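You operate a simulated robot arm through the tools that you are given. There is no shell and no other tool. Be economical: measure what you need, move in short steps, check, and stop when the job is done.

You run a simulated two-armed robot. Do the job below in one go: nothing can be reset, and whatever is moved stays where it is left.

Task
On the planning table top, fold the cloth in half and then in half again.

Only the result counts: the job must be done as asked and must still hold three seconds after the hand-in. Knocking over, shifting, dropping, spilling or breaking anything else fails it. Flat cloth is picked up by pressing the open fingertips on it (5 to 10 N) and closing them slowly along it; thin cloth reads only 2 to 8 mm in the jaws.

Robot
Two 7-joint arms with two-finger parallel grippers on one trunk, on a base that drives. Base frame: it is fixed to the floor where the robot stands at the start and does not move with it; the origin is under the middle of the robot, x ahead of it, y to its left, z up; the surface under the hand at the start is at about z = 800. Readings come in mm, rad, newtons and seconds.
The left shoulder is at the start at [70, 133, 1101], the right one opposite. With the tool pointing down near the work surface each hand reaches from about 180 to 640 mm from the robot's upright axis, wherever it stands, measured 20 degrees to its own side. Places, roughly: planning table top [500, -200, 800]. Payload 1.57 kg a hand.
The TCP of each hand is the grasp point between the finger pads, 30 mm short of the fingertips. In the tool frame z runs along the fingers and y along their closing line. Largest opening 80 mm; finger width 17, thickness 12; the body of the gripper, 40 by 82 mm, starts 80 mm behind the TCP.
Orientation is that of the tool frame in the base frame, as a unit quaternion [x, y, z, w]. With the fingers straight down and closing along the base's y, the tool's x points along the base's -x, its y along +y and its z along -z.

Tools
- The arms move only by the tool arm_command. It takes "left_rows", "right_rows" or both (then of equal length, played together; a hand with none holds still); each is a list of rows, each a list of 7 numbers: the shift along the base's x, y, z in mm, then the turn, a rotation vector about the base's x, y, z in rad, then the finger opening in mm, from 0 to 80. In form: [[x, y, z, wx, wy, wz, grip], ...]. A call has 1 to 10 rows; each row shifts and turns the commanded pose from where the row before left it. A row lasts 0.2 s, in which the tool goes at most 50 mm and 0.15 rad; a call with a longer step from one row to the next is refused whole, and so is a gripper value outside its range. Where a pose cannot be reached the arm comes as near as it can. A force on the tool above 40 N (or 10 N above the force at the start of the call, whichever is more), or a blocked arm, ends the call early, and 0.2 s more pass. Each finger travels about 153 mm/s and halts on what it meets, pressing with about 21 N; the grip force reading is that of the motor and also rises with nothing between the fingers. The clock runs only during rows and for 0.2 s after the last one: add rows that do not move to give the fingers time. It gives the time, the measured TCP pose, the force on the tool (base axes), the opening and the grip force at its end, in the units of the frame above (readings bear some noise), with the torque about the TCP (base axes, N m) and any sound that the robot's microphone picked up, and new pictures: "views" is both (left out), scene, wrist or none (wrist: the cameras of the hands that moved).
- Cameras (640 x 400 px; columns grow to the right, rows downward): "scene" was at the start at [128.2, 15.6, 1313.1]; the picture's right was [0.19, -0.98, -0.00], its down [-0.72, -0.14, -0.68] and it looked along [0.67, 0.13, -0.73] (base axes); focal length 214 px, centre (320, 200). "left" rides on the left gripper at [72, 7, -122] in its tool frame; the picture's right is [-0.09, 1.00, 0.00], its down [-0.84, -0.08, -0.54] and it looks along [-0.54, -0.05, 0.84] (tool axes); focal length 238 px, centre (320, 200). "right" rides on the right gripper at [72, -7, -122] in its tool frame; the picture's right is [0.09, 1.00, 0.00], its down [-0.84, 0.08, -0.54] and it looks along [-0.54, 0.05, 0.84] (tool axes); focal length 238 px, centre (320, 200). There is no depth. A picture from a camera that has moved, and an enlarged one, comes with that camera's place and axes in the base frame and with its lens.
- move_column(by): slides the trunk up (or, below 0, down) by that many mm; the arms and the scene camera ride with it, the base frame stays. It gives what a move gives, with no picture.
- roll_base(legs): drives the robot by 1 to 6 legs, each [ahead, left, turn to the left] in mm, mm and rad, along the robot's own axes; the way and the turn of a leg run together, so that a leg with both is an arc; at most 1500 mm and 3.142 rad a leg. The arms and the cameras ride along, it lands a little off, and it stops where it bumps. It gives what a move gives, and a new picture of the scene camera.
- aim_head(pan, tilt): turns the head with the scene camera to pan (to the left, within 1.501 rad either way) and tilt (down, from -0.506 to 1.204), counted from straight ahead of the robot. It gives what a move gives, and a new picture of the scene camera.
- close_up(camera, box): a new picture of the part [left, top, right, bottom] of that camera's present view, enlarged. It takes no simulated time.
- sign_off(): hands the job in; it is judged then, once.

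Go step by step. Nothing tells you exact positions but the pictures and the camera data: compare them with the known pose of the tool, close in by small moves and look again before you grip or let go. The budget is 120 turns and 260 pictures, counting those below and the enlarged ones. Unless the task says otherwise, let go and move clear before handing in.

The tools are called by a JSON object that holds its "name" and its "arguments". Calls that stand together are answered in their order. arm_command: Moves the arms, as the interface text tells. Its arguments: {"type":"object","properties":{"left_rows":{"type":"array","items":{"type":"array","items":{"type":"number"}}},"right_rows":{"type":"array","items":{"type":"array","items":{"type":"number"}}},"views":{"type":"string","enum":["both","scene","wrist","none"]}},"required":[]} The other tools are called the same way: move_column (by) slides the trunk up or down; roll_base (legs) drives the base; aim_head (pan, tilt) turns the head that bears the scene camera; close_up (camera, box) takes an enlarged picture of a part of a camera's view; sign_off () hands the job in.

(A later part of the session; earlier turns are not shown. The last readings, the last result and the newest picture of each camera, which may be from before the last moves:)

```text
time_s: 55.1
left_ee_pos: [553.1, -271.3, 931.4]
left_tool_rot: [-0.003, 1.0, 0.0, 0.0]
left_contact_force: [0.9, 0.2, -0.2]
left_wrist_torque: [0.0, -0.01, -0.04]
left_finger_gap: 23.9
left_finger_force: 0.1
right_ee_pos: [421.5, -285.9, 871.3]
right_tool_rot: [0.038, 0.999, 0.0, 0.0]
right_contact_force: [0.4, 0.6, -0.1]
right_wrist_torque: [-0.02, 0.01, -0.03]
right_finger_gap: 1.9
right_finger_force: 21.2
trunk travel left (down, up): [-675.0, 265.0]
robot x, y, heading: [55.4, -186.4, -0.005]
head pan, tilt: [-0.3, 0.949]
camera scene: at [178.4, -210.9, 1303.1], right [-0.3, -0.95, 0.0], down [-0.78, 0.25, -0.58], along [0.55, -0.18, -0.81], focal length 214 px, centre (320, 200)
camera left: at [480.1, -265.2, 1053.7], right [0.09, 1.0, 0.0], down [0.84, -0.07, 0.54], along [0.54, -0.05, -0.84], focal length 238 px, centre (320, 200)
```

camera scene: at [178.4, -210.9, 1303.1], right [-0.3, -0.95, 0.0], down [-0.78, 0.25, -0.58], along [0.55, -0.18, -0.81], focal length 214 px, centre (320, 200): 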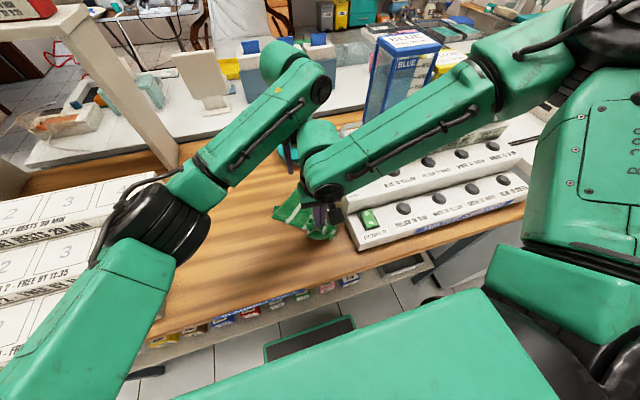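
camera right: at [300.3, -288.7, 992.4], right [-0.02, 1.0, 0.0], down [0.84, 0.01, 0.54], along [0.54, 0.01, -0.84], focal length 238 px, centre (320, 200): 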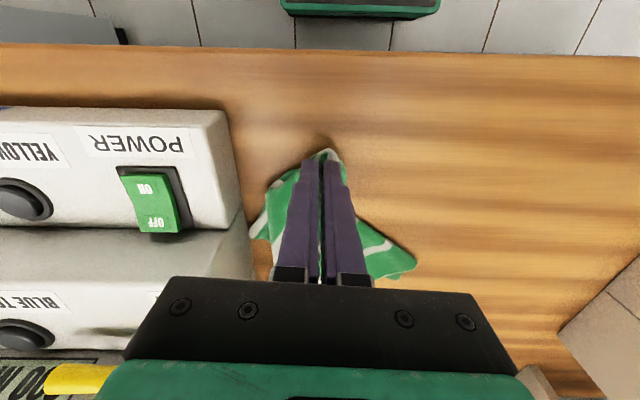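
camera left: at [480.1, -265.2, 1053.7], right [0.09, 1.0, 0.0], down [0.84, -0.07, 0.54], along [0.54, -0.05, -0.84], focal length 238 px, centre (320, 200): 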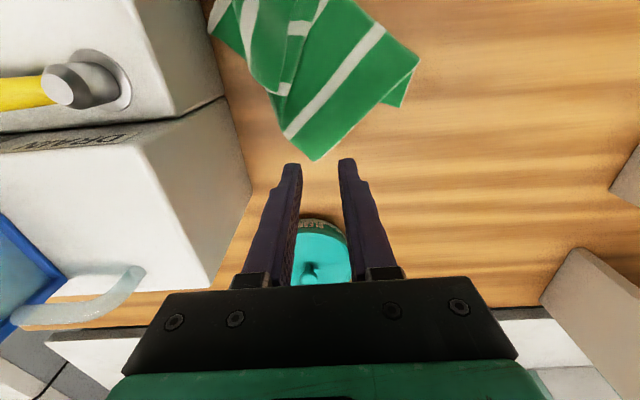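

{"name": "arm_command", "arguments": {"left_rows": [[5, -3, -20, 0, 0, 0, 24], [5, -3, -25, 0, 0, 0, 24], [5, -2, -20, 0, 0, 0, 24], [0, 0, -15, 0, 0, 0, 24], [0, 0, 0, 0, 0, 0, 24]], "views": "wrist"}}

```text
time_s: 56.3
left_ee_pos: [566.7, -280.2, 852.5]
left_tool_rot: [0.0, 1.0, 0.001, 0.0]
left_contact_force: [0.4, -0.3, 0.5]
left_wrist_torque: [0.01, 0.0, 0.0]
left_finger_gap: 23.8
left_finger_force: 0.0
right_ee_pos: [423.3, -287.6, 873.9]
right_tool_rot: [0.038, 0.999, 0.002, 0.003]
right_contact_force: [0.6, 0.1, 0.4]
right_wrist_torque: [0.03, 0.04, -0.02]
right_finger_gap: 1.4
right_finger_force: 21.0
trunk travel left (down, up): [-675.0, 265.0]
robot x, y, heading: [60.1, -191.7, -0.008]
head pan, tilt: [-0.3, 0.949]
camera left: at [493.9, -275.0, 973.9], right [0.09, 1.0, 0.0], down [0.84, -0.08, 0.54], along [0.54, -0.05, -0.84], focal length 238 px, centre (320, 200)
```

left: 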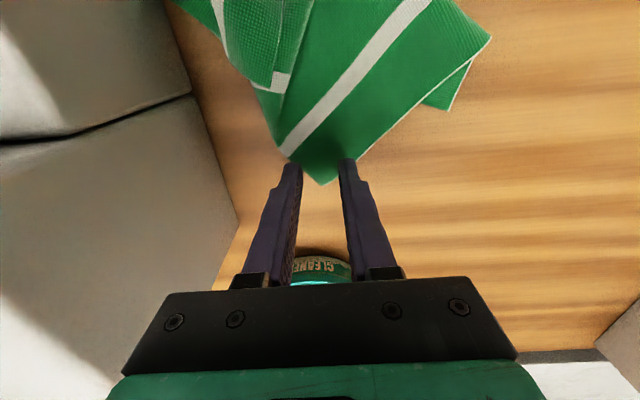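

{"name": "arm_command", "arguments": {"left_rows": [[0, 0, -8, 0, 0, 0, 24], [0, 0, -8, 0, 0, 0, 22], [0, 0, -4, 0, 0, 0, 22], [0, 0, -1.5, 0, 0, 0, 22], [0, 0, 0, 0, 0, 0, 22]], "views": "wrist"}}

```text
time_s: 57.5
left_ee_pos: [566.4, -279.0, 832.0]
left_tool_rot: [-0.001, 1.0, 0.0, 0.001]
left_contact_force: [0.8, 0.3, 3.1]
left_wrist_torque: [0.03, 0.0, -0.03]
left_finger_gap: 21.6
left_finger_force: 0.0
right_ee_pos: [422.4, -288.4, 872.3]
right_tool_rot: [0.039, 0.999, 0.001, 0.0]
right_contact_force: [0.1, -0.7, 0.5]
right_wrist_torque: [0.11, -0.13, 0.0]
right_finger_gap: 1.9
right_finger_force: 21.2
trunk travel left (down, up): [-675.0, 265.0]
robot x, y, heading: [59.5, -184.5, -0.008]
head pan, tilt: [-0.3, 0.949]
camera left: at [493.3, -274.0, 953.8], right [0.09, 1.0, 0.0], down [0.84, -0.07, 0.54], along [0.54, -0.05, -0.84], focal length 238 px, centre (320, 200)
```

left: 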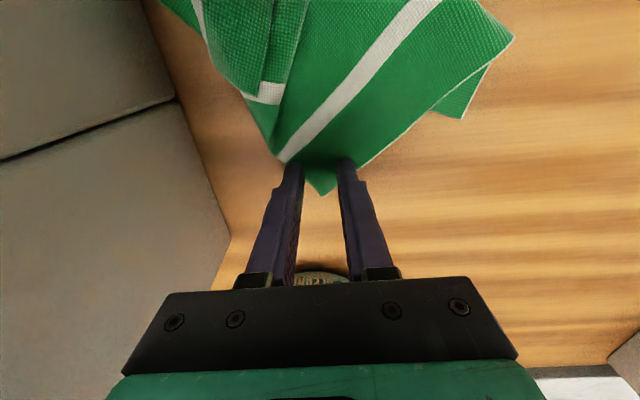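

{"name": "arm_command", "arguments": {"left_rows": [[0, 0, -0.4, 0, 0, 0, 22], [0, 0, 0, 0, 0, 0, 19], [0, 0, 0, 0, 0, 0, 16], [0, 0, 0, 0, 0, 0, 12], [0, 0, 0, 0, 0, 0, 8], [0, 0, 0, 0, 0, 0, 5], [0, 0, 0, 0, 0, 0, 2], [0, 0, 0, 0, 0, 0, 0], [0, 0, 0, 0, 0, 0, 0], [0, 0, 15, 0, 0, 0, 0]], "views": "wrist"}}

```text
time_s: 59.7
left_ee_pos: [566.0, -277.6, 845.6]
left_tool_rot: [-0.004, 1.0, 0.003, -0.001]
left_contact_force: [0.8, 0.7, 0.1]
left_wrist_torque: [0.0, 0.0, -0.03]
left_finger_gap: 2.0
left_finger_force: 21.2
right_ee_pos: [421.8, -287.7, 871.6]
right_tool_rot: [0.037, 0.999, 0.001, 0.0]
right_contact_force: [-19.9, -15.8, 11.5]
right_wrist_torque: [2.81, -3.48, -0.08]
right_finger_gap: 1.6
right_finger_force: 21.5
trunk travel left (down, up): [-675.0, 265.0]
robot x, y, heading: [59.8, -187.6, -0.004]
head pan, tilt: [-0.3, 0.949]
camera left: at [493.0, -271.6, 966.6], right [0.09, 1.0, 0.0], down [0.84, -0.07, 0.54], along [0.54, -0.04, -0.84], focal length 238 px, centre (320, 200)
```

left: 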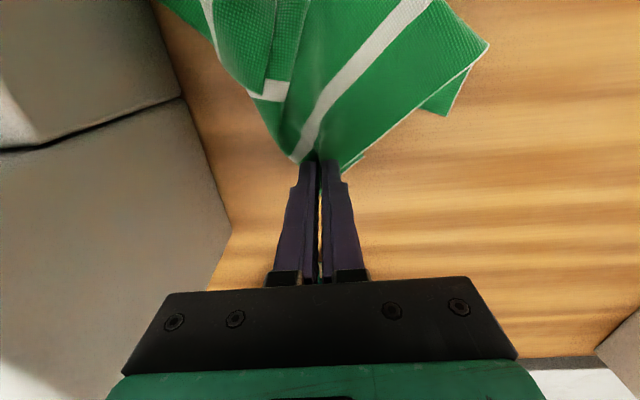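

The left wrist is leaning against the right gripper. I'll move them apart, with the right hand back and the left hand up and to the left.

{"name": "arm_command", "arguments": {"left_rows": [[3, 4, 0, 0, 0, 0, 0], [3, 10, 10, 0, 0, 0, 0], [0, 15, 15, 0, 0, 0, 0], [0, 15, 15, 0, 0, 0, 0], [0, 15, 15, 0, 0, 0, 0], [0, 15, 10, 0, 0, 0, 0], [0, 0, 0, 0, 0, 0, 0]], "right_rows": [[-8, -4, 0, 0, 0, 0, 0], [-6, -3, 0, 0, 0, 0, 0], [0, 0, 0, 0, 0, 0, 0], [0, 0, 0, 0, 0, 0, 0], [0, 0, 0, 0, 0, 0, 0], [0, 0, 0, 0, 0, 0, 0], [0, 0, 0, 0, 0, 0, 0]], "views": "both"}}

```text
time_s: 61.3
left_ee_pos: [572.0, -206.0, 911.1]
left_tool_rot: [-0.002, 1.0, 0.001, -0.001]
left_contact_force: [0.1, 0.0, -0.1]
left_wrist_torque: [0.01, 0.0, 0.02]
left_finger_gap: 2.1
left_finger_force: 21.1
right_ee_pos: [406.7, -295.7, 872.4]
right_tool_rot: [0.038, 0.999, 0.0, 0.0]
right_contact_force: [0.0, 0.4, 0.0]
right_wrist_torque: [0.02, -0.04, 0.02]
right_finger_gap: 1.7
right_finger_force: 20.7
trunk travel left (down, up): [-675.0, 265.0]
robot x, y, heading: [59.7, -188.8, -0.009]
head pan, tilt: [-0.3, 0.949]
camera scene: at [178.4, -212.1, 1303.1], right [-0.3, -0.95, 0.0], down [-0.78, 0.25, -0.58], along [0.55, -0.18, -0.81], focal length 214 px, centre (320, 200)
camera right: at [335.3, -297.1, 992.4], right [-0.02, 1.0, 0.0], down [0.84, 0.01, 0.54], along [0.54, 0.01, -0.84], focal length 238 px, centre (320, 200)
camera left: at [499.0, -199.6, 1031.9], right [0.09, 1.0, 0.0], down [0.84, -0.07, 0.54], along [0.54, -0.05, -0.84], focal length 238 px, centre (320, 200)
```

scene: 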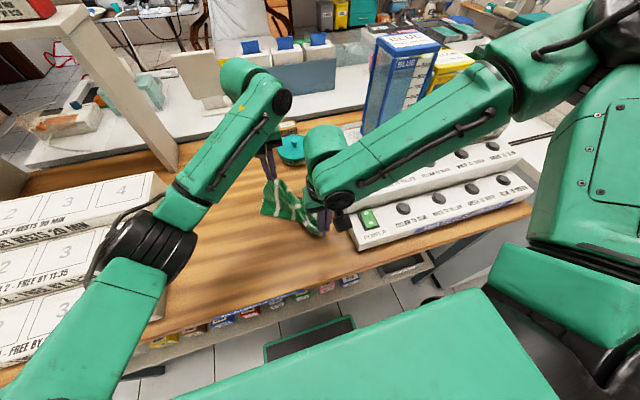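
right: 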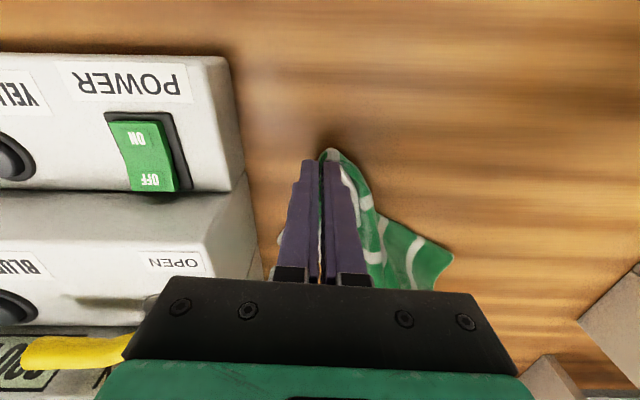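
left: 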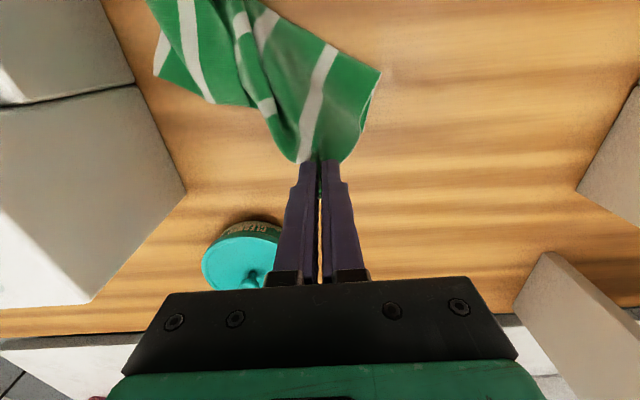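

Separated, and the left hand holds the corner. I'll carry it further left, back and slightly up to spread the cloth.

{"name": "arm_command", "arguments": {"left_rows": [[-5, 18, 5, 0, 0, 0, 0], [-10, 18, 5, 0, 0, 0, 0], [-15, 18, 0, 0, 0, 0, 0], [-15, 18, 0, 0, 0, 0, 0], [-15, 18, 0, 0, 0, 0, 0], [-15, 18, 0, 0, 0, 0, 0], [-15, 15, 0, 0, 0, 0, 0], [-15, 10, -10, 0, 0, 0, 0], [0, 0, 0, 0, 0, 0, 0]], "views": "both"}}

```text
time_s: 63.3
left_ee_pos: [465.2, -72.2, 908.7]
left_tool_rot: [-0.001, 1.0, 0.0, 0.0]
left_contact_force: [-0.6, -3.6, -0.6]
left_wrist_torque: [-0.12, 0.01, 0.03]
left_finger_gap: 2.2
left_finger_force: 20.6
right_ee_pos: [408.2, -294.1, 873.0]
right_tool_rot: [0.038, 0.999, 0.001, 0.0]
right_contact_force: [1.0, 4.2, 0.1]
right_wrist_torque: [0.15, -0.04, -0.01]
right_finger_gap: 2.2
right_finger_force: 21.0
trunk travel left (down, up): [-675.0, 265.0]
robot x, y, heading: [61.4, -192.0, -0.003]
head pan, tilt: [-0.3, 0.949]
camera scene: at [178.6, -211.8, 1303.1], right [-0.3, -0.95, 0.0], down [-0.78, 0.25, -0.58], along [0.55, -0.18, -0.81], focal length 214 px, centre (320, 200)
camera left: at [393.2, -65.7, 1030.2], right [0.09, 1.0, 0.0], down [0.84, -0.07, 0.54], along [0.54, -0.05, -0.84], focal length 238 px, centre (320, 200)
```

scene: 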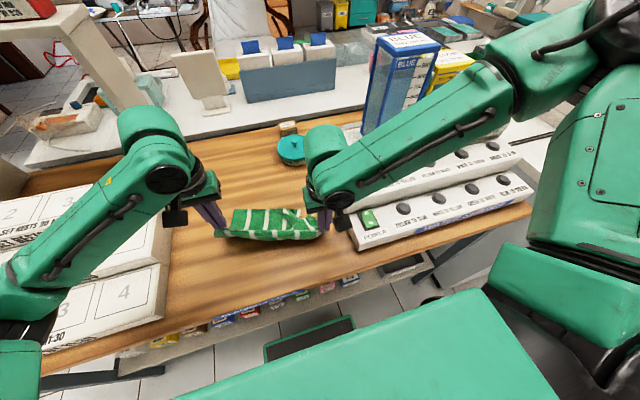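
left: 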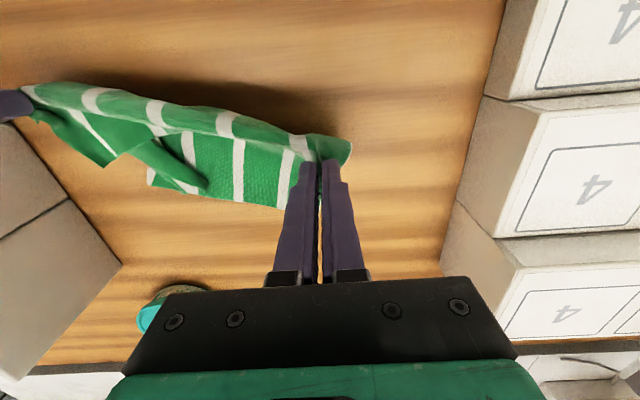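

It is the right corner: the near hem is now taut between both hands. I'll level the hands, then lift the cloth with the trunk.

{"name": "arm_command", "arguments": {"left_rows": [[-10, -2, -12, 0, 0, -0.02, 0], [-10, 0, -12, 0, 0, -0.02, 0], [-5, 0, -10, 0, 0, 0, 0], [0, 0, 0, 0, 0, 0, 0]], "right_rows": [[10, 2, 0, 0, 0, 0, 0], [10, 0, 0, 0, 0, 0, 0], [10, 0, 0, 0, 0, 0, 0], [0, 0, 0, 0, 0, 0, 0]], "views": "none"}}

{"name": "move_column", "arguments": {"by": 100}}

{"name": "move_column", "arguments": {"by": 95}}

{"name": "arm_command", "arguments": {"left_rows": [[0, 0, 0, 0, 0, 0, 0], [0, 0, 0, 0, 0, 0, 0]], "right_rows": [[0, 0, 0, 0, 0, 0, 0], [0, 0, 0, 0, 0, 0, 0]], "views": "both"}}

```text
time_s: 64.3
left_ee_pos: [441.4, -73.2, 876.5]
left_tool_rot: [0.019, 1.0, 0.0, -0.001]
left_contact_force: [-0.3, -0.4, -1.2]
left_wrist_torque: [0.03, -0.01, 0.0]
left_finger_gap: 2.3
left_finger_force: 21.0
right_ee_pos: [438.8, -294.3, 870.5]
right_tool_rot: [0.037, 0.999, 0.0, 0.0]
right_contact_force: [0.4, 1.2, -0.3]
right_wrist_torque: [0.04, 0.02, 0.02]
right_finger_gap: 1.6
right_finger_force: 21.3
trunk travel left (down, up): [-675.0, 265.0]
robot x, y, heading: [60.3, -191.9, -0.006]
head pan, tilt: [-0.3, 0.949]
```

```text
time_s: 65.6
left_ee_pos: [443.0, -74.9, 977.0]
left_tool_rot: [0.018, 1.0, 0.0, 0.001]
left_contact_force: [-0.2, -0.4, -0.9]
left_wrist_torque: [0.0, 0.0, 0.02]
left_finger_gap: 2.2
left_finger_force: 20.9
right_ee_pos: [439.1, -293.1, 971.3]
right_tool_rot: [0.039, 0.999, 0.0, 0.0]
right_contact_force: [-0.3, 0.2, -0.4]
right_wrist_torque: [0.0, -0.02, -0.02]
right_finger_gap: 1.8
right_finger_force: 21.0
trunk travel left (down, up): [-775.0, 165.0]
robot x, y, heading: [59.1, -190.2, -0.008]
head pan, tilt: [-0.3, 0.949]
```

```text
time_s: 66.9
left_ee_pos: [441.9, -72.9, 1070.6]
left_tool_rot: [0.018, 1.0, 0.001, 0.0]
left_contact_force: [0.8, -1.0, 0.3]
left_wrist_torque: [-0.01, 0.03, 0.02]
left_finger_gap: 2.3
left_finger_force: 21.5
right_ee_pos: [437.6, -292.3, 1066.0]
right_tool_rot: [0.039, 0.999, 0.0, 0.0]
right_contact_force: [1.1, 0.7, 0.3]
right_wrist_torque: [-0.01, 0.0, -0.05]
right_finger_gap: 1.9
right_finger_force: 20.8
trunk travel left (down, up): [-870.0, 70.0]
robot x, y, heading: [57.4, -188.9, -0.007]
head pan, tilt: [-0.3, 0.949]
```

```text
time_s: 67.5
left_ee_pos: [442.3, -72.9, 1072.1]
left_tool_rot: [0.018, 1.0, 0.0, 0.0]
left_contact_force: [-0.4, -1.0, 0.0]
left_wrist_torque: [-0.02, -0.01, 0.02]
left_finger_gap: 2.3
left_finger_force: 20.8
right_ee_pos: [438.7, -292.3, 1067.1]
right_tool_rot: [0.038, 0.999, 0.0, 0.0]
right_contact_force: [-0.4, 0.6, -0.1]
right_wrist_torque: [-0.01, 0.01, -0.01]
right_finger_gap: 1.6
right_finger_force: 20.2
trunk travel left (down, up): [-870.0, 70.0]
robot x, y, heading: [59.9, -189.7, -0.008]
head pan, tilt: [-0.3, 0.949]
camera scene: at [178.4, -211.4, 1498.1], right [-0.3, -0.95, 0.0], down [-0.78, 0.25, -0.58], along [0.55, -0.18, -0.81], focal length 214 px, centre (320, 200)
camera right: at [365.1, -294.6, 1187.5], right [-0.02, 1.0, 0.0], down [0.84, 0.01, 0.54], along [0.54, 0.01, -0.84], focal length 238 px, centre (320, 200)
camera left: at [369.5, -64.2, 1193.0], right [0.13, 0.99, 0.0], down [0.83, -0.11, 0.54], along [0.54, -0.07, -0.84], focal length 238 px, centre (320, 200)
```

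scene: 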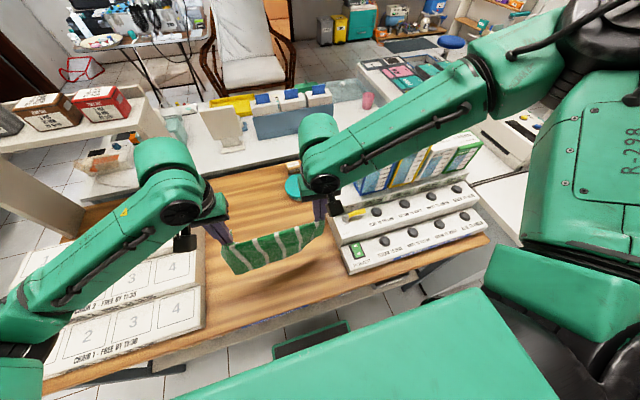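
right: 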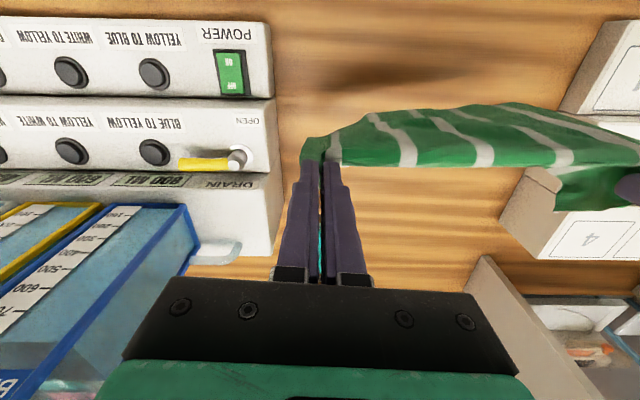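
left: 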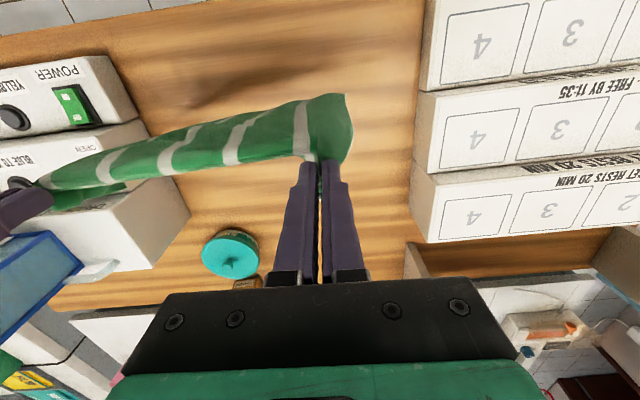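

The cloth now hangs square and nearly clear of the table. I'll move it forward with the arms at this safe arm height.

{"name": "arm_command", "arguments": {"left_rows": [[12, 1, 0, 0, 0, 0, 0], [15, 1, 0, 0, 0, 0, 0], [15, 1, 0, 0, 0, 0, 0], [15, 1, 0, 0, 0, 0, 0], [15, 1, 0, 0, 0, 0, 0]], "right_rows": [[12, 2, 0, 0, 0, 0, 0], [15, 2, 0, 0, 0, 0, 0], [15, 2, 0, 0, 0, 0, 0], [15, 2, 0, 0, 0, 0, 0], [15, 2, 0, 0, 0, 0, 0]], "views": "none"}}

```text
time_s: 68.7
left_ee_pos: [516.2, -67.0, 1069.4]
left_tool_rot: [0.018, 1.0, 0.0, -0.002]
left_contact_force: [0.6, 0.2, -0.3]
left_wrist_torque: [-0.01, -0.01, 0.0]
left_finger_gap: 2.0
left_finger_force: 20.9
right_ee_pos: [510.2, -282.9, 1066.0]
right_tool_rot: [0.037, 0.999, 0.001, 0.0]
right_contact_force: [0.3, -0.7, -0.2]
right_wrist_torque: [-0.02, 0.03, 0.01]
right_finger_gap: 1.6
right_finger_force: 21.3
trunk travel left (down, up): [-870.0, 70.0]
robot x, y, heading: [57.7, -189.2, -0.002]
head pan, tilt: [-0.3, 0.949]
```

{"name": "arm_command", "arguments": {"left_rows": [[12, 0, 0, 0, 0, 0, 0], [14, 0, 0, 0, 0, 0, 0], [14, 0, 0, 0, 0, 0, 0], [10, 0, 0, 0, 0, 0, 0], [0, 0, 0, 0, 0, 0, 0], [0, 0, 0, 0, 0, 0, 0]], "right_rows": [[13, 0, 0, 0, 0, 0, 0], [15, 0, 0, 0, 0, 0, 0], [15, 0, 0, 0, 0, 0, 0], [12, 0, 2, 0, 0, 0, 0], [0, 0, 0, 0, 0, 0, 0], [0, 0, 0, 0, 0, 0, 0]], "views": "both"}}

```text
time_s: 70.1
left_ee_pos: [562.6, -68.0, 1070.2]
left_tool_rot: [0.018, 1.0, 0.0, 0.0]
left_contact_force: [0.2, -9.1, 0.9]
left_wrist_torque: [-0.22, -0.02, 0.15]
left_finger_gap: 2.3
left_finger_force: 21.7
right_ee_pos: [540.8, -307.7, 1079.1]
right_tool_rot: [0.037, 0.999, 0.001, 0.001]
right_contact_force: [0.1, 9.9, 0.0]
right_wrist_torque: [0.34, 0.01, 0.01]
right_finger_gap: 2.0
right_finger_force: 21.1
right hand out of reach, approached as far as the arm can: row 1, 2, 3, 4
trunk travel left (down, up): [-870.0, 70.0]
robot x, y, heading: [58.8, -190.9, -0.008]
head pan, tilt: [-0.3, 0.949]
camera scene: at [178.2, -211.4, 1498.1], right [-0.3, -0.95, 0.0], down [-0.78, 0.25, -0.58], along [0.55, -0.18, -0.81], focal length 214 px, centre (320, 200)
camera right: at [468.8, -309.6, 1200.1], right [-0.02, 1.0, 0.0], down [0.84, 0.01, 0.54], along [0.54, 0.01, -0.84], focal length 238 px, centre (320, 200)
camera left: at [490.2, -58.5, 1191.9], right [0.13, 0.99, 0.0], down [0.83, -0.11, 0.54], along [0.54, -0.07, -0.84], focal length 238 px, centre (320, 200)
```

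scene: 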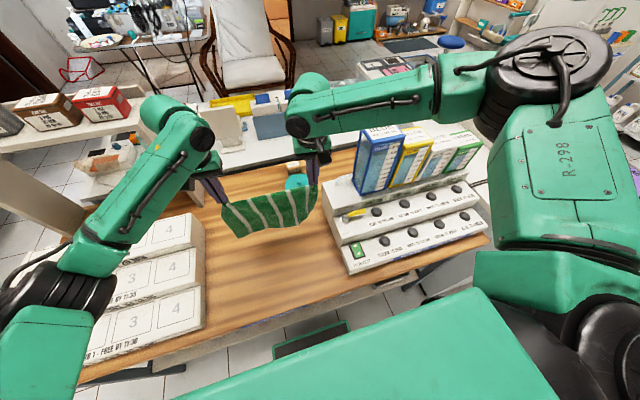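
right: 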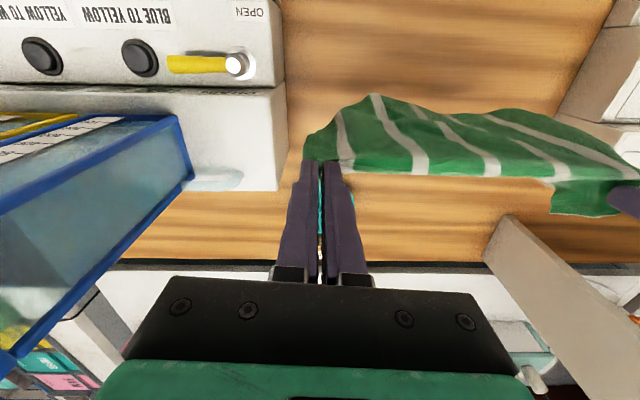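
left: 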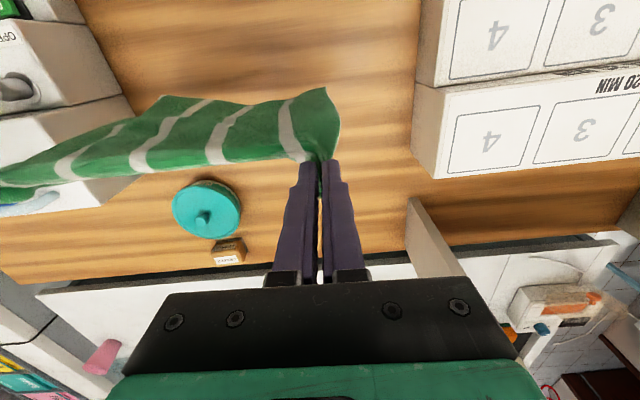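

The right arm can't come inboard that far forward. I'll relax the tension, shift the base left so the right hand works outboard, then move the hands back right.

{"name": "arm_command", "arguments": {"left_rows": [[-8, -8, 0, 0, 0, 0, 0], [-10, -8, 0, 0, 0, 0, 0], [-4, -4, 0, 0, 0, 0, 0]], "views": "none"}}

{"name": "roll_base", "arguments": {"legs": [[0, 70, 0]]}}

{"name": "arm_command", "arguments": {"left_rows": [[0, -12, 0, 0, 0, 0, 0], [0, -12, 0, 0, 0, 0, 0], [0, -10, 0, 0, 0, 0, 0], [0, -10, 0, 0, 0, 0, 0], [0, 0, 0, 0, 0, 0, 0]], "right_rows": [[0, -12, -2, 0, 0, 0, 0], [0, -12, -2, 0, 0, 0, 0], [0, -10, -2, 0, 0, 0, 0], [0, -10, -2, 0, 0, 0, 0], [0, 0, 0, 0, 0, 0, 0]], "views": "scene"}}

```text
time_s: 70.9
left_ee_pos: [540.6, -86.3, 1070.0]
left_tool_rot: [0.017, 1.0, 0.001, 0.001]
left_contact_force: [-0.1, -1.4, 0.3]
left_wrist_torque: [-0.02, -0.01, 0.04]
left_finger_gap: 2.0
left_finger_force: 21.3
right_ee_pos: [542.6, -307.4, 1079.4]
right_tool_rot: [0.039, 0.999, 0.0, 0.0]
right_contact_force: [-0.3, 0.6, -0.4]
right_wrist_torque: [0.03, 0.02, 0.0]
right_finger_gap: 1.7
right_finger_force: 21.3
trunk travel left (down, up): [-870.0, 70.0]
robot x, y, heading: [56.0, -187.4, -0.004]
head pan, tilt: [-0.3, 0.949]
```

```text
time_s: 71.9
left_ee_pos: [542.1, -24.5, 1072.2]
left_tool_rot: [0.017, 1.0, 0.003, 0.0]
left_contact_force: [-0.5, -1.3, 1.4]
left_wrist_torque: [0.05, 0.0, 0.0]
left_finger_gap: 2.3
left_finger_force: 20.8
right_ee_pos: [541.9, -245.7, 1078.9]
right_tool_rot: [0.039, 0.999, 0.004, 0.001]
right_contact_force: [-0.6, 0.0, -0.4]
right_wrist_torque: [0.06, 0.02, -0.04]
right_finger_gap: 1.8
right_finger_force: 20.6
trunk travel left (down, up): [-870.0, 70.0]
robot x, y, heading: [57.7, -119.5, -0.014]
head pan, tilt: [-0.3, 0.949]
camera scene: at [178.8, -151.0, 1497.9], right [-0.3, -0.95, -0.01], down [-0.77, 0.25, -0.58], along [0.55, -0.17, -0.81], focal length 214 px, centre (320, 200)
```

scene: 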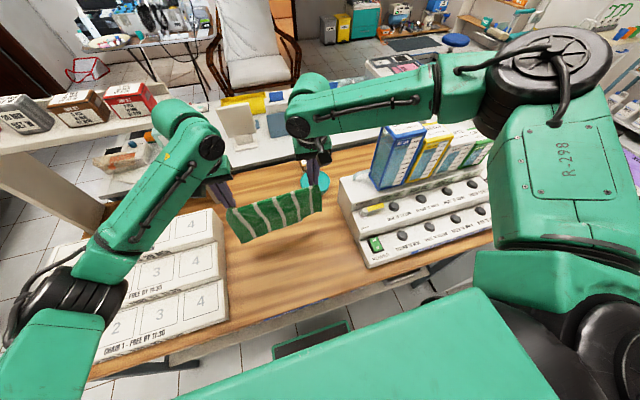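

```text
time_s: 73.1
left_ee_pos: [540.8, -62.5, 1070.3]
left_tool_rot: [0.019, 1.0, 0.0, 0.001]
left_contact_force: [0.2, -1.1, 0.4]
left_wrist_torque: [0.01, -0.02, 0.01]
left_finger_gap: 2.0
left_finger_force: 21.2
right_ee_pos: [542.1, -285.5, 1069.3]
right_tool_rot: [0.04, 0.999, 0.001, 0.0]
right_contact_force: [0.6, 1.6, -0.2]
right_wrist_torque: [0.02, -0.01, -0.01]
right_finger_gap: 1.9
right_finger_force: 20.6
trunk travel left (down, up): [-870.0, 70.0]
robot x, y, heading: [58.8, -116.9, -0.009]
head pan, tilt: [-0.3, 0.949]
camera scene: at [178.8, -143.6, 1498.1], right [-0.3, -0.95, 0.0], down [-0.78, 0.25, -0.58], along [0.55, -0.18, -0.81], focal length 214 px, centre (320, 200)
```

scene: 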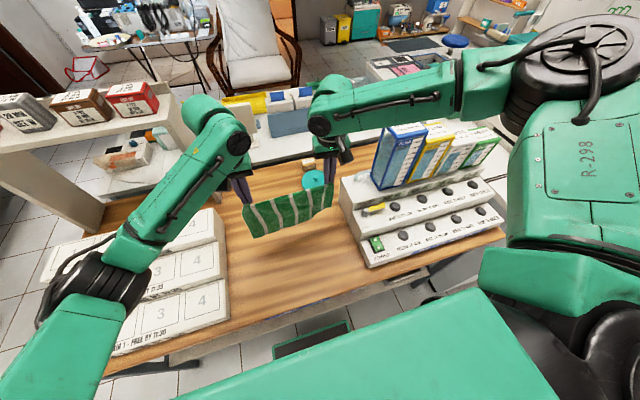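

The cloth hangs square at x≈541 with both grips firm. I'll lower the far edge to the table with the trunk and walk the hands back toward me so the far half lies down flat.

{"name": "move_column", "arguments": {"by": -22}}

{"name": "arm_command", "arguments": {"left_rows": [[-5, 0, 0, 0, 0, 0, 0], [-7, 0, -4, 0, 0, 0, 0], [-8, 0, -6, 0, 0, 0, 0], [0, 0, 0, 0, 0, 0, 0]], "right_rows": [[-5, 0, 0, 0, 0, 0, 0], [-7, 0, -4, 0, 0, 0, 0], [-8, 0, -6, 0, 0, 0, 0], [0, 0, 0, 0, 0, 0, 0]], "views": "both"}}

```text
time_s: 73.8
left_ee_pos: [541.9, -62.0, 1049.6]
left_tool_rot: [0.019, 1.0, 0.0, 0.0]
left_contact_force: [0.6, -1.2, -0.1]
left_wrist_torque: [-0.04, 0.01, 0.05]
left_finger_gap: 2.3
left_finger_force: 21.4
right_ee_pos: [542.7, -284.5, 1048.6]
right_tool_rot: [0.039, 0.999, 0.001, 0.002]
right_contact_force: [-0.9, 0.2, 0.0]
right_wrist_torque: [0.0, 0.01, -0.04]
right_finger_gap: 1.8
right_finger_force: 21.2
trunk travel left (down, up): [-848.0, 92.0]
robot x, y, heading: [60.2, -120.7, -0.009]
head pan, tilt: [-0.3, 0.949]
```

```text
time_s: 74.8
left_ee_pos: [522.8, -61.3, 1039.6]
left_tool_rot: [0.018, 1.0, 0.0, 0.001]
left_contact_force: [0.3, -0.9, 0.0]
left_wrist_torque: [0.0, 0.0, 0.01]
left_finger_gap: 2.3
left_finger_force: 20.9
right_ee_pos: [523.1, -283.6, 1039.1]
right_tool_rot: [0.039, 0.999, 0.001, 0.001]
right_contact_force: [-0.3, 0.1, -0.6]
right_wrist_torque: [0.01, 0.01, 0.02]
right_finger_gap: 1.4
right_finger_force: 20.6
trunk travel left (down, up): [-848.0, 92.0]
robot x, y, heading: [62.2, -122.6, -0.006]
head pan, tilt: [-0.3, 0.949]
camera scene: at [179.1, -142.7, 1476.1], right [-0.3, -0.95, 0.0], down [-0.78, 0.25, -0.58], along [0.55, -0.18, -0.81], focal length 214 px, centre (320, 200)
camera right: at [449.6, -284.6, 1160.0], right [-0.01, 1.0, 0.0], down [0.84, 0.01, 0.54], along [0.54, 0.01, -0.84], focal length 238 px, centre (320, 200)
camera left: at [450.5, -52.9, 1161.2], right [0.13, 0.99, 0.0], down [0.83, -0.11, 0.54], along [0.54, -0.07, -0.84], focal length 238 px, centre (320, 200)
```

scene: 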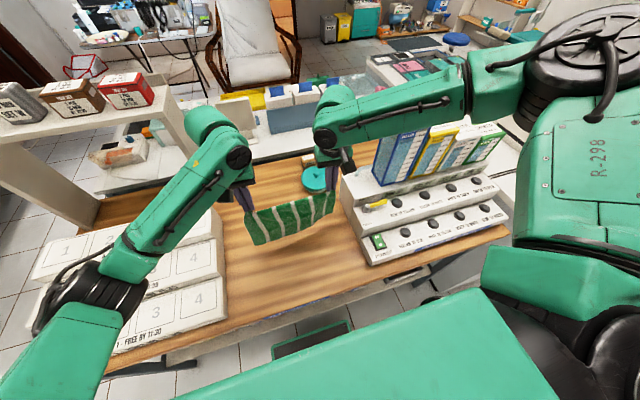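
right: 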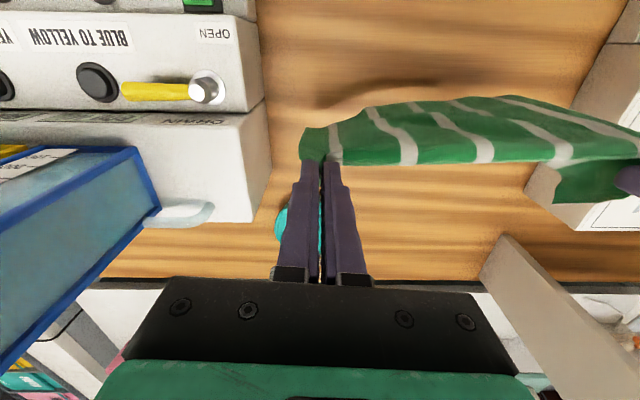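
left: 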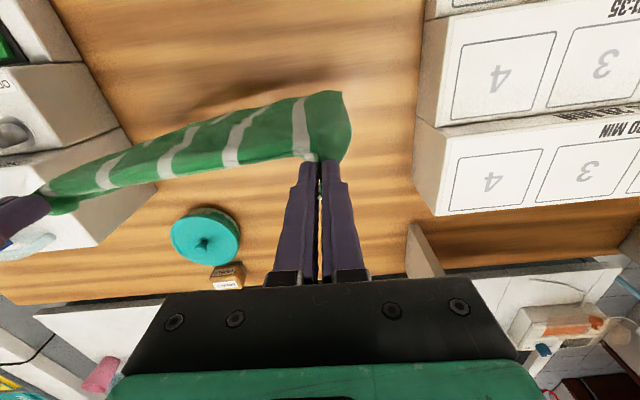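

{"name": "move_column", "arguments": {"by": -20}}

{"name": "arm_command", "arguments": {"left_rows": [[-6, 0, 0, 0, 0, 0, 0], [-7, 0, -4, 0, 0, 0, 0], [-7, 0, -5, 0, 0, 0, 0], [0, 0, 0, 0, 0, 0, 0]], "right_rows": [[-6, 0, 0, 0, 0, 0, 0], [-7, 0, -4, 0, 0, 0, 0], [-7, 0, -5, 0, 0, 0, 0], [0, 0, 0, 0, 0, 0, 0]], "views": "wrist"}}

```text
time_s: 75.5
left_ee_pos: [524.2, -61.5, 1019.1]
left_tool_rot: [0.018, 1.0, 0.0, 0.001]
left_contact_force: [0.1, -1.0, 0.1]
left_wrist_torque: [-0.02, 0.04, 0.04]
left_finger_gap: 2.3
left_finger_force: 20.9
right_ee_pos: [521.2, -281.7, 1019.1]
right_tool_rot: [0.039, 0.999, 0.001, 0.001]
right_contact_force: [0.1, 1.5, -0.8]
right_wrist_torque: [0.03, 0.03, -0.01]
right_finger_gap: 1.6
right_finger_force: 21.1
trunk travel left (down, up): [-828.0, 112.0]
robot x, y, heading: [59.9, -119.9, -0.007]
head pan, tilt: [-0.3, 0.949]
```

```text
time_s: 76.5
left_ee_pos: [504.3, -61.5, 1011.2]
left_tool_rot: [0.018, 1.0, 0.0, 0.0]
left_contact_force: [-0.4, -0.7, 0.2]
left_wrist_torque: [0.0, -0.01, -0.01]
left_finger_gap: 2.1
left_finger_force: 21.0
right_ee_pos: [502.8, -282.4, 1011.8]
right_tool_rot: [0.04, 0.999, 0.001, 0.001]
right_contact_force: [0.8, 0.5, 0.0]
right_wrist_torque: [0.04, 0.04, 0.01]
right_finger_gap: 1.6
right_finger_force: 21.0
trunk travel left (down, up): [-828.0, 112.0]
robot x, y, heading: [58.0, -120.8, -0.007]
head pan, tilt: [-0.3, 0.949]
camera right: at [430.5, -284.3, 1131.3], right [-0.01, 1.0, 0.0], down [0.84, 0.01, 0.54], along [0.54, 0.01, -0.84], focal length 238 px, centre (320, 200)
camera left: at [431.0, -52.3, 1132.8], right [0.13, 0.99, 0.0], down [0.83, -0.11, 0.54], along [0.54, -0.07, -0.84], focal length 238 px, centre (320, 200)
```

right: 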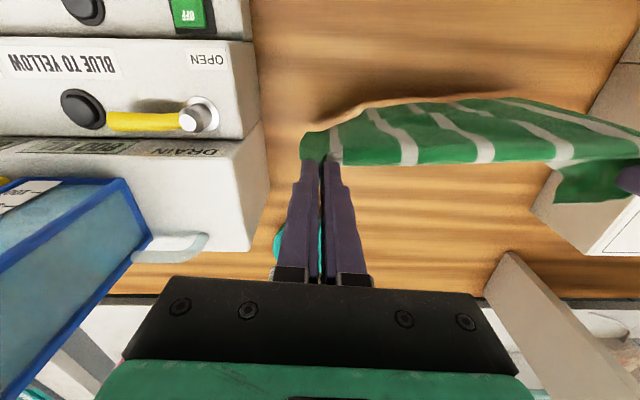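
left: 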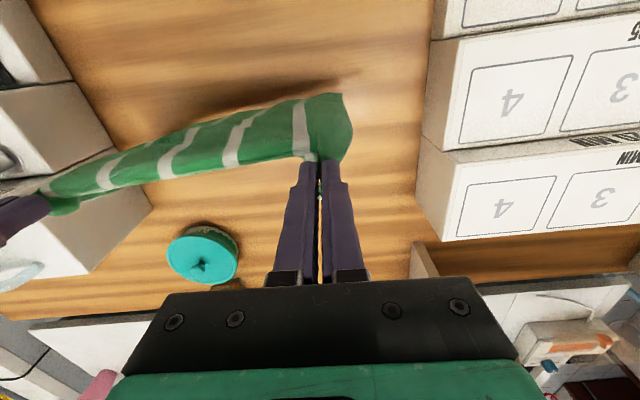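

The far edge is down and lying forward as planned. Continuing the lay-down to about halfway.

{"name": "arm_command", "arguments": {"left_rows": [[-10, 0, 0, 0, 0, 0, 0], [-10, 0, 0, 0, 0, 0, 0]], "right_rows": [[-10, 0, 0, 0, 0, 0, 0], [-10, 0, 0, 0, 0, 0, 0]], "views": "none"}}

{"name": "move_column", "arguments": {"by": -35}}

{"name": "arm_command", "arguments": {"left_rows": [[-10, 0, 0, 0, 0, 0, 0], [-12, 0, 0, 0, 0, 0, 0]], "right_rows": [[-10, 0, 0, 0, 0, 0, 0], [-12, 0, 0, 0, 0, 0, 0]], "views": "none"}}

{"name": "move_column", "arguments": {"by": -30}}

{"name": "arm_command", "arguments": {"left_rows": [[-10, 0, 0, 0, 0, 0, 0], [-12, 0, 0, 0, 0, 0, 0], [0, 0, 0, 0, 0, 0, 0]], "right_rows": [[-10, 0, 0, 0, 0, 0, 0], [-12, 0, 0, 0, 0, 0, 0], [0, 0, 0, 0, 0, 0, 0]], "views": "both"}}

```text
time_s: 77.0
left_ee_pos: [481.6, -61.4, 1012.1]
left_tool_rot: [0.019, 1.0, 0.0, 0.0]
left_contact_force: [-0.6, 0.6, -0.1]
left_wrist_torque: [0.0, -0.03, 0.04]
left_finger_gap: 2.5
left_finger_force: 21.3
right_ee_pos: [483.3, -280.6, 1012.3]
right_tool_rot: [0.04, 0.999, 0.001, 0.0]
right_contact_force: [-0.9, 0.8, -0.1]
right_wrist_torque: [0.0, 0.0, 0.0]
right_finger_gap: 1.6
right_finger_force: 20.7
trunk travel left (down, up): [-828.0, 112.0]
robot x, y, heading: [58.4, -120.0, -0.01]
head pan, tilt: [-0.3, 0.949]
```

```text
time_s: 77.8
left_ee_pos: [481.2, -60.9, 976.2]
left_tool_rot: [0.018, 1.0, 0.001, 0.0]
left_contact_force: [-0.4, -1.4, 0.6]
left_wrist_torque: [-0.04, 0.0, 0.02]
left_finger_gap: 2.4
left_finger_force: 20.5
right_ee_pos: [483.1, -282.9, 976.2]
right_tool_rot: [0.039, 0.999, 0.001, 0.001]
right_contact_force: [-0.7, 1.4, -0.6]
right_wrist_torque: [0.05, -0.03, 0.04]
right_finger_gap: 1.8
right_finger_force: 21.0
trunk travel left (down, up): [-793.0, 147.0]
robot x, y, heading: [59.5, -123.8, -0.008]
head pan, tilt: [-0.3, 0.949]
```

```text
time_s: 78.4
left_ee_pos: [459.2, -60.2, 976.8]
left_tool_rot: [0.019, 1.0, -0.001, 0.0]
left_contact_force: [-0.3, -1.1, -0.7]
left_wrist_torque: [0.0, 0.0, 0.04]
left_finger_gap: 1.9
left_finger_force: 20.5
right_ee_pos: [461.2, -282.5, 975.5]
right_tool_rot: [0.04, 0.999, 0.001, 0.002]
right_contact_force: [-0.5, 0.4, 0.5]
right_wrist_torque: [0.01, -0.02, -0.01]
right_finger_gap: 1.7
right_finger_force: 21.0
trunk travel left (down, up): [-793.0, 147.0]
robot x, y, heading: [58.5, -123.3, -0.008]
head pan, tilt: [-0.3, 0.949]
```

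```text
time_s: 79.2
left_ee_pos: [460.1, -60.6, 946.4]
left_tool_rot: [0.019, 1.0, 0.0, 0.0]
left_contact_force: [-0.1, -0.9, -0.5]
left_wrist_torque: [0.0, 0.04, 0.01]
left_finger_gap: 2.0
left_finger_force: 20.5
right_ee_pos: [461.3, -281.2, 945.0]
right_tool_rot: [0.04, 0.999, 0.002, 0.001]
right_contact_force: [-0.1, 1.1, 0.3]
right_wrist_torque: [-0.02, 0.01, 0.02]
right_finger_gap: 1.6
right_finger_force: 21.3
trunk travel left (down, up): [-763.0, 177.0]
robot x, y, heading: [60.8, -119.6, -0.006]
head pan, tilt: [-0.3, 0.949]
```

```text
time_s: 80.0
left_ee_pos: [438.8, -62.0, 947.3]
left_tool_rot: [0.018, 1.0, 0.0, 0.0]
left_contact_force: [0.2, -0.4, 0.2]
left_wrist_torque: [-0.04, 0.01, 0.03]
left_finger_gap: 2.0
left_finger_force: 20.7
right_ee_pos: [439.2, -282.3, 945.2]
right_tool_rot: [0.039, 0.999, 0.0, 0.001]
right_contact_force: [0.4, 1.2, -0.5]
right_wrist_torque: [0.02, 0.0, 0.01]
right_finger_gap: 1.7
right_finger_force: 21.1
trunk travel left (down, up): [-763.0, 177.0]
robot x, y, heading: [60.4, -120.1, -0.005]
head pan, tilt: [-0.3, 0.949]
camera scene: at [179.4, -142.5, 1391.0], right [-0.3, -0.95, 0.0], down [-0.78, 0.25, -0.58], along [0.55, -0.18, -0.81], focal length 214 px, centre (320, 200)
camera right: at [366.7, -283.6, 1066.5], right [-0.01, 1.0, 0.0], down [0.84, 0.01, 0.54], along [0.54, 0.01, -0.84], focal length 238 px, centre (320, 200)
camera left: at [365.8, -52.1, 1068.5], right [0.13, 0.99, 0.0], down [0.83, -0.11, 0.54], along [0.54, -0.07, -0.84], focal length 238 px, centre (320, 200)
```

scene: 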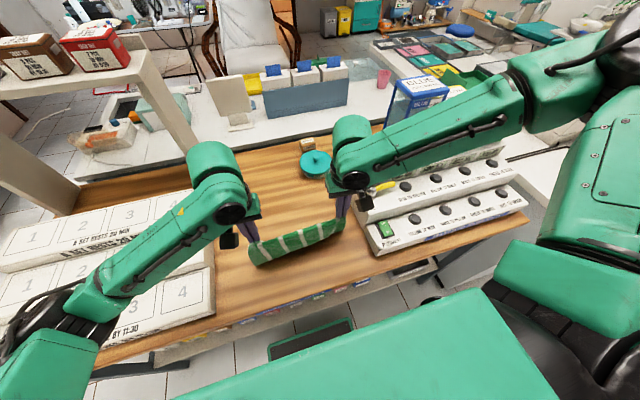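
right: 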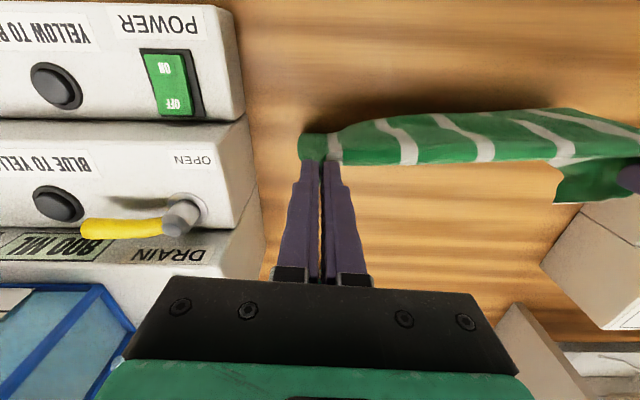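
left: 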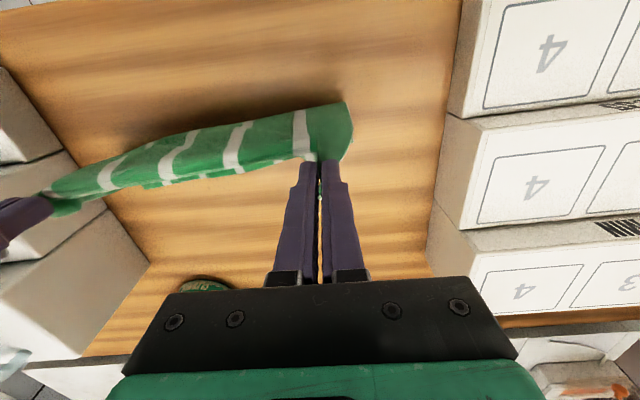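

{"name": "close_up", "arguments": {"camera": "scene", "box": [230, 170, 370, 280]}}

{"name": "close_up", "arguments": {"camera": "left", "box": [0, 80, 360, 260]}}

```text
3.64 times, centred on (300, 225) of scene
camera zoom: at [179.4, -142.5, 1391.0], right [-0.3, -0.95, 0.0], down [-0.78, 0.25, -0.58], along [0.55, -0.18, -0.81], focal length 780 px, centre (393, 109)
```

zoom: 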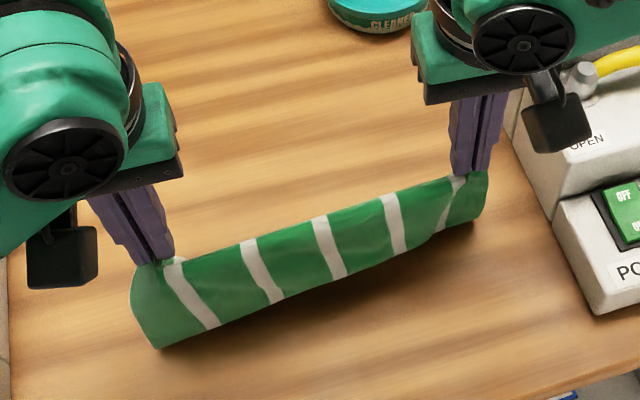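

```text
1.78 times, centred on (180, 170) of left
camera zoom: at [365.8, -52.1, 1068.5], right [0.13, 0.99, 0.0], down [0.83, -0.11, 0.54], along [0.54, -0.07, -0.84], focal length 424 px, centre (569, 253)
```

zoom: 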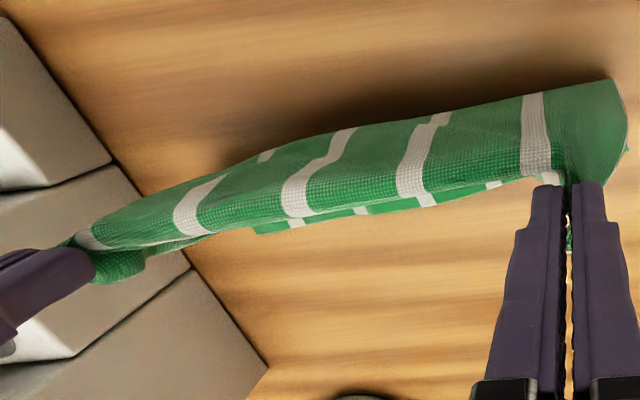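

The far hem lies at about x=487, so the crease should come at about x=367. I'll lower more, with height leading so nothing drags, and back the base to lay out the rest of the half.

{"name": "move_column", "arguments": {"by": -30}}

{"name": "roll_base", "arguments": {"legs": [[-50, 0, 0]]}}

{"name": "close_up", "arguments": {"camera": "scene", "box": [230, 170, 370, 280]}}

{"name": "close_up", "arguments": {"camera": "left", "box": [0, 80, 360, 260]}}

```text
time_s: 80.7
left_ee_pos: [437.8, -61.7, 916.9]
left_tool_rot: [0.018, 1.0, 0.0, 0.0]
left_contact_force: [-0.1, -1.1, -0.2]
left_wrist_torque: [-0.03, -0.01, 0.02]
left_finger_gap: 2.0
left_finger_force: 20.8
right_ee_pos: [439.3, -281.9, 916.2]
right_tool_rot: [0.039, 0.999, 0.0, 0.0]
right_contact_force: [0.1, 0.5, -0.5]
right_wrist_torque: [0.03, -0.02, 0.02]
right_finger_gap: 1.8
right_finger_force: 20.7
trunk travel left (down, up): [-733.0, 207.0]
robot x, y, heading: [56.0, -117.9, -0.013]
head pan, tilt: [-0.3, 0.949]
```

```text
time_s: 81.7
left_ee_pos: [391.3, -60.7, 915.4]
left_tool_rot: [0.019, 1.0, 0.0, -0.002]
left_contact_force: [0.4, -0.2, 0.0]
left_wrist_torque: [-0.02, 0.02, 0.0]
left_finger_gap: 2.3
left_finger_force: 20.9
right_ee_pos: [390.1, -281.6, 913.5]
right_tool_rot: [0.041, 0.999, 0.001, -0.001]
right_contact_force: [-0.2, 0.4, -0.5]
right_wrist_torque: [0.03, 0.02, 0.0]
right_finger_gap: 1.5
right_finger_force: 20.6
trunk travel left (down, up): [-733.0, 207.0]
robot x, y, heading: [8.4, -119.5, -0.008]
head pan, tilt: [-0.3, 0.949]
camera scene: at [132.6, -142.3, 1360.7], right [-0.3, -0.95, 0.0], down [-0.78, 0.25, -0.58], along [0.55, -0.18, -0.81], focal length 214 px, centre (320, 200)
```

scene: 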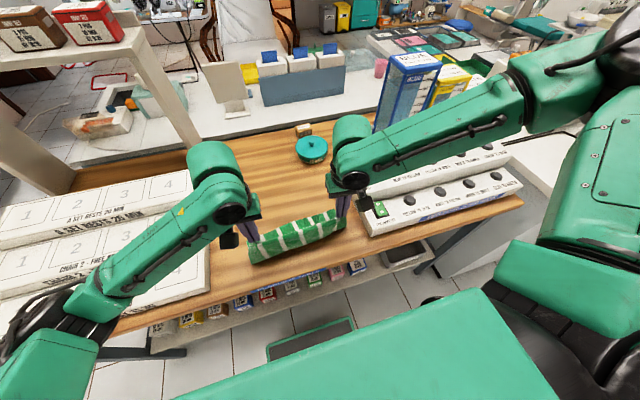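

```text
3.64 times, centred on (300, 225) of scene
camera zoom: at [132.6, -142.3, 1360.7], right [-0.3, -0.95, 0.0], down [-0.78, 0.25, -0.58], along [0.55, -0.18, -0.81], focal length 780 px, centre (393, 109)
```

zoom: 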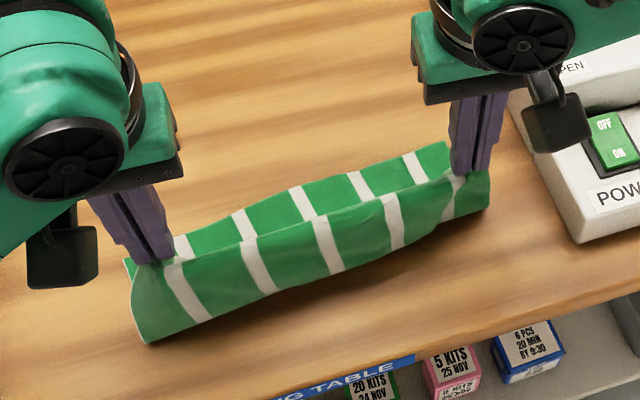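

```text
1.78 times, centred on (180, 170) of left
camera zoom: at [318.3, -52.1, 1037.7], right [0.13, 0.99, 0.0], down [0.83, -0.11, 0.54], along [0.54, -0.07, -0.84], focal length 424 px, centre (569, 253)
```

zoom: 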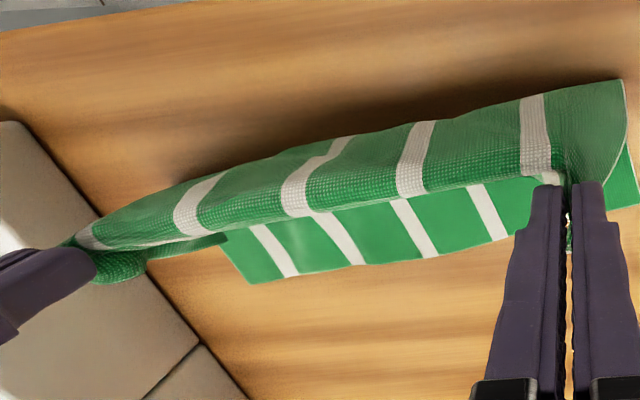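

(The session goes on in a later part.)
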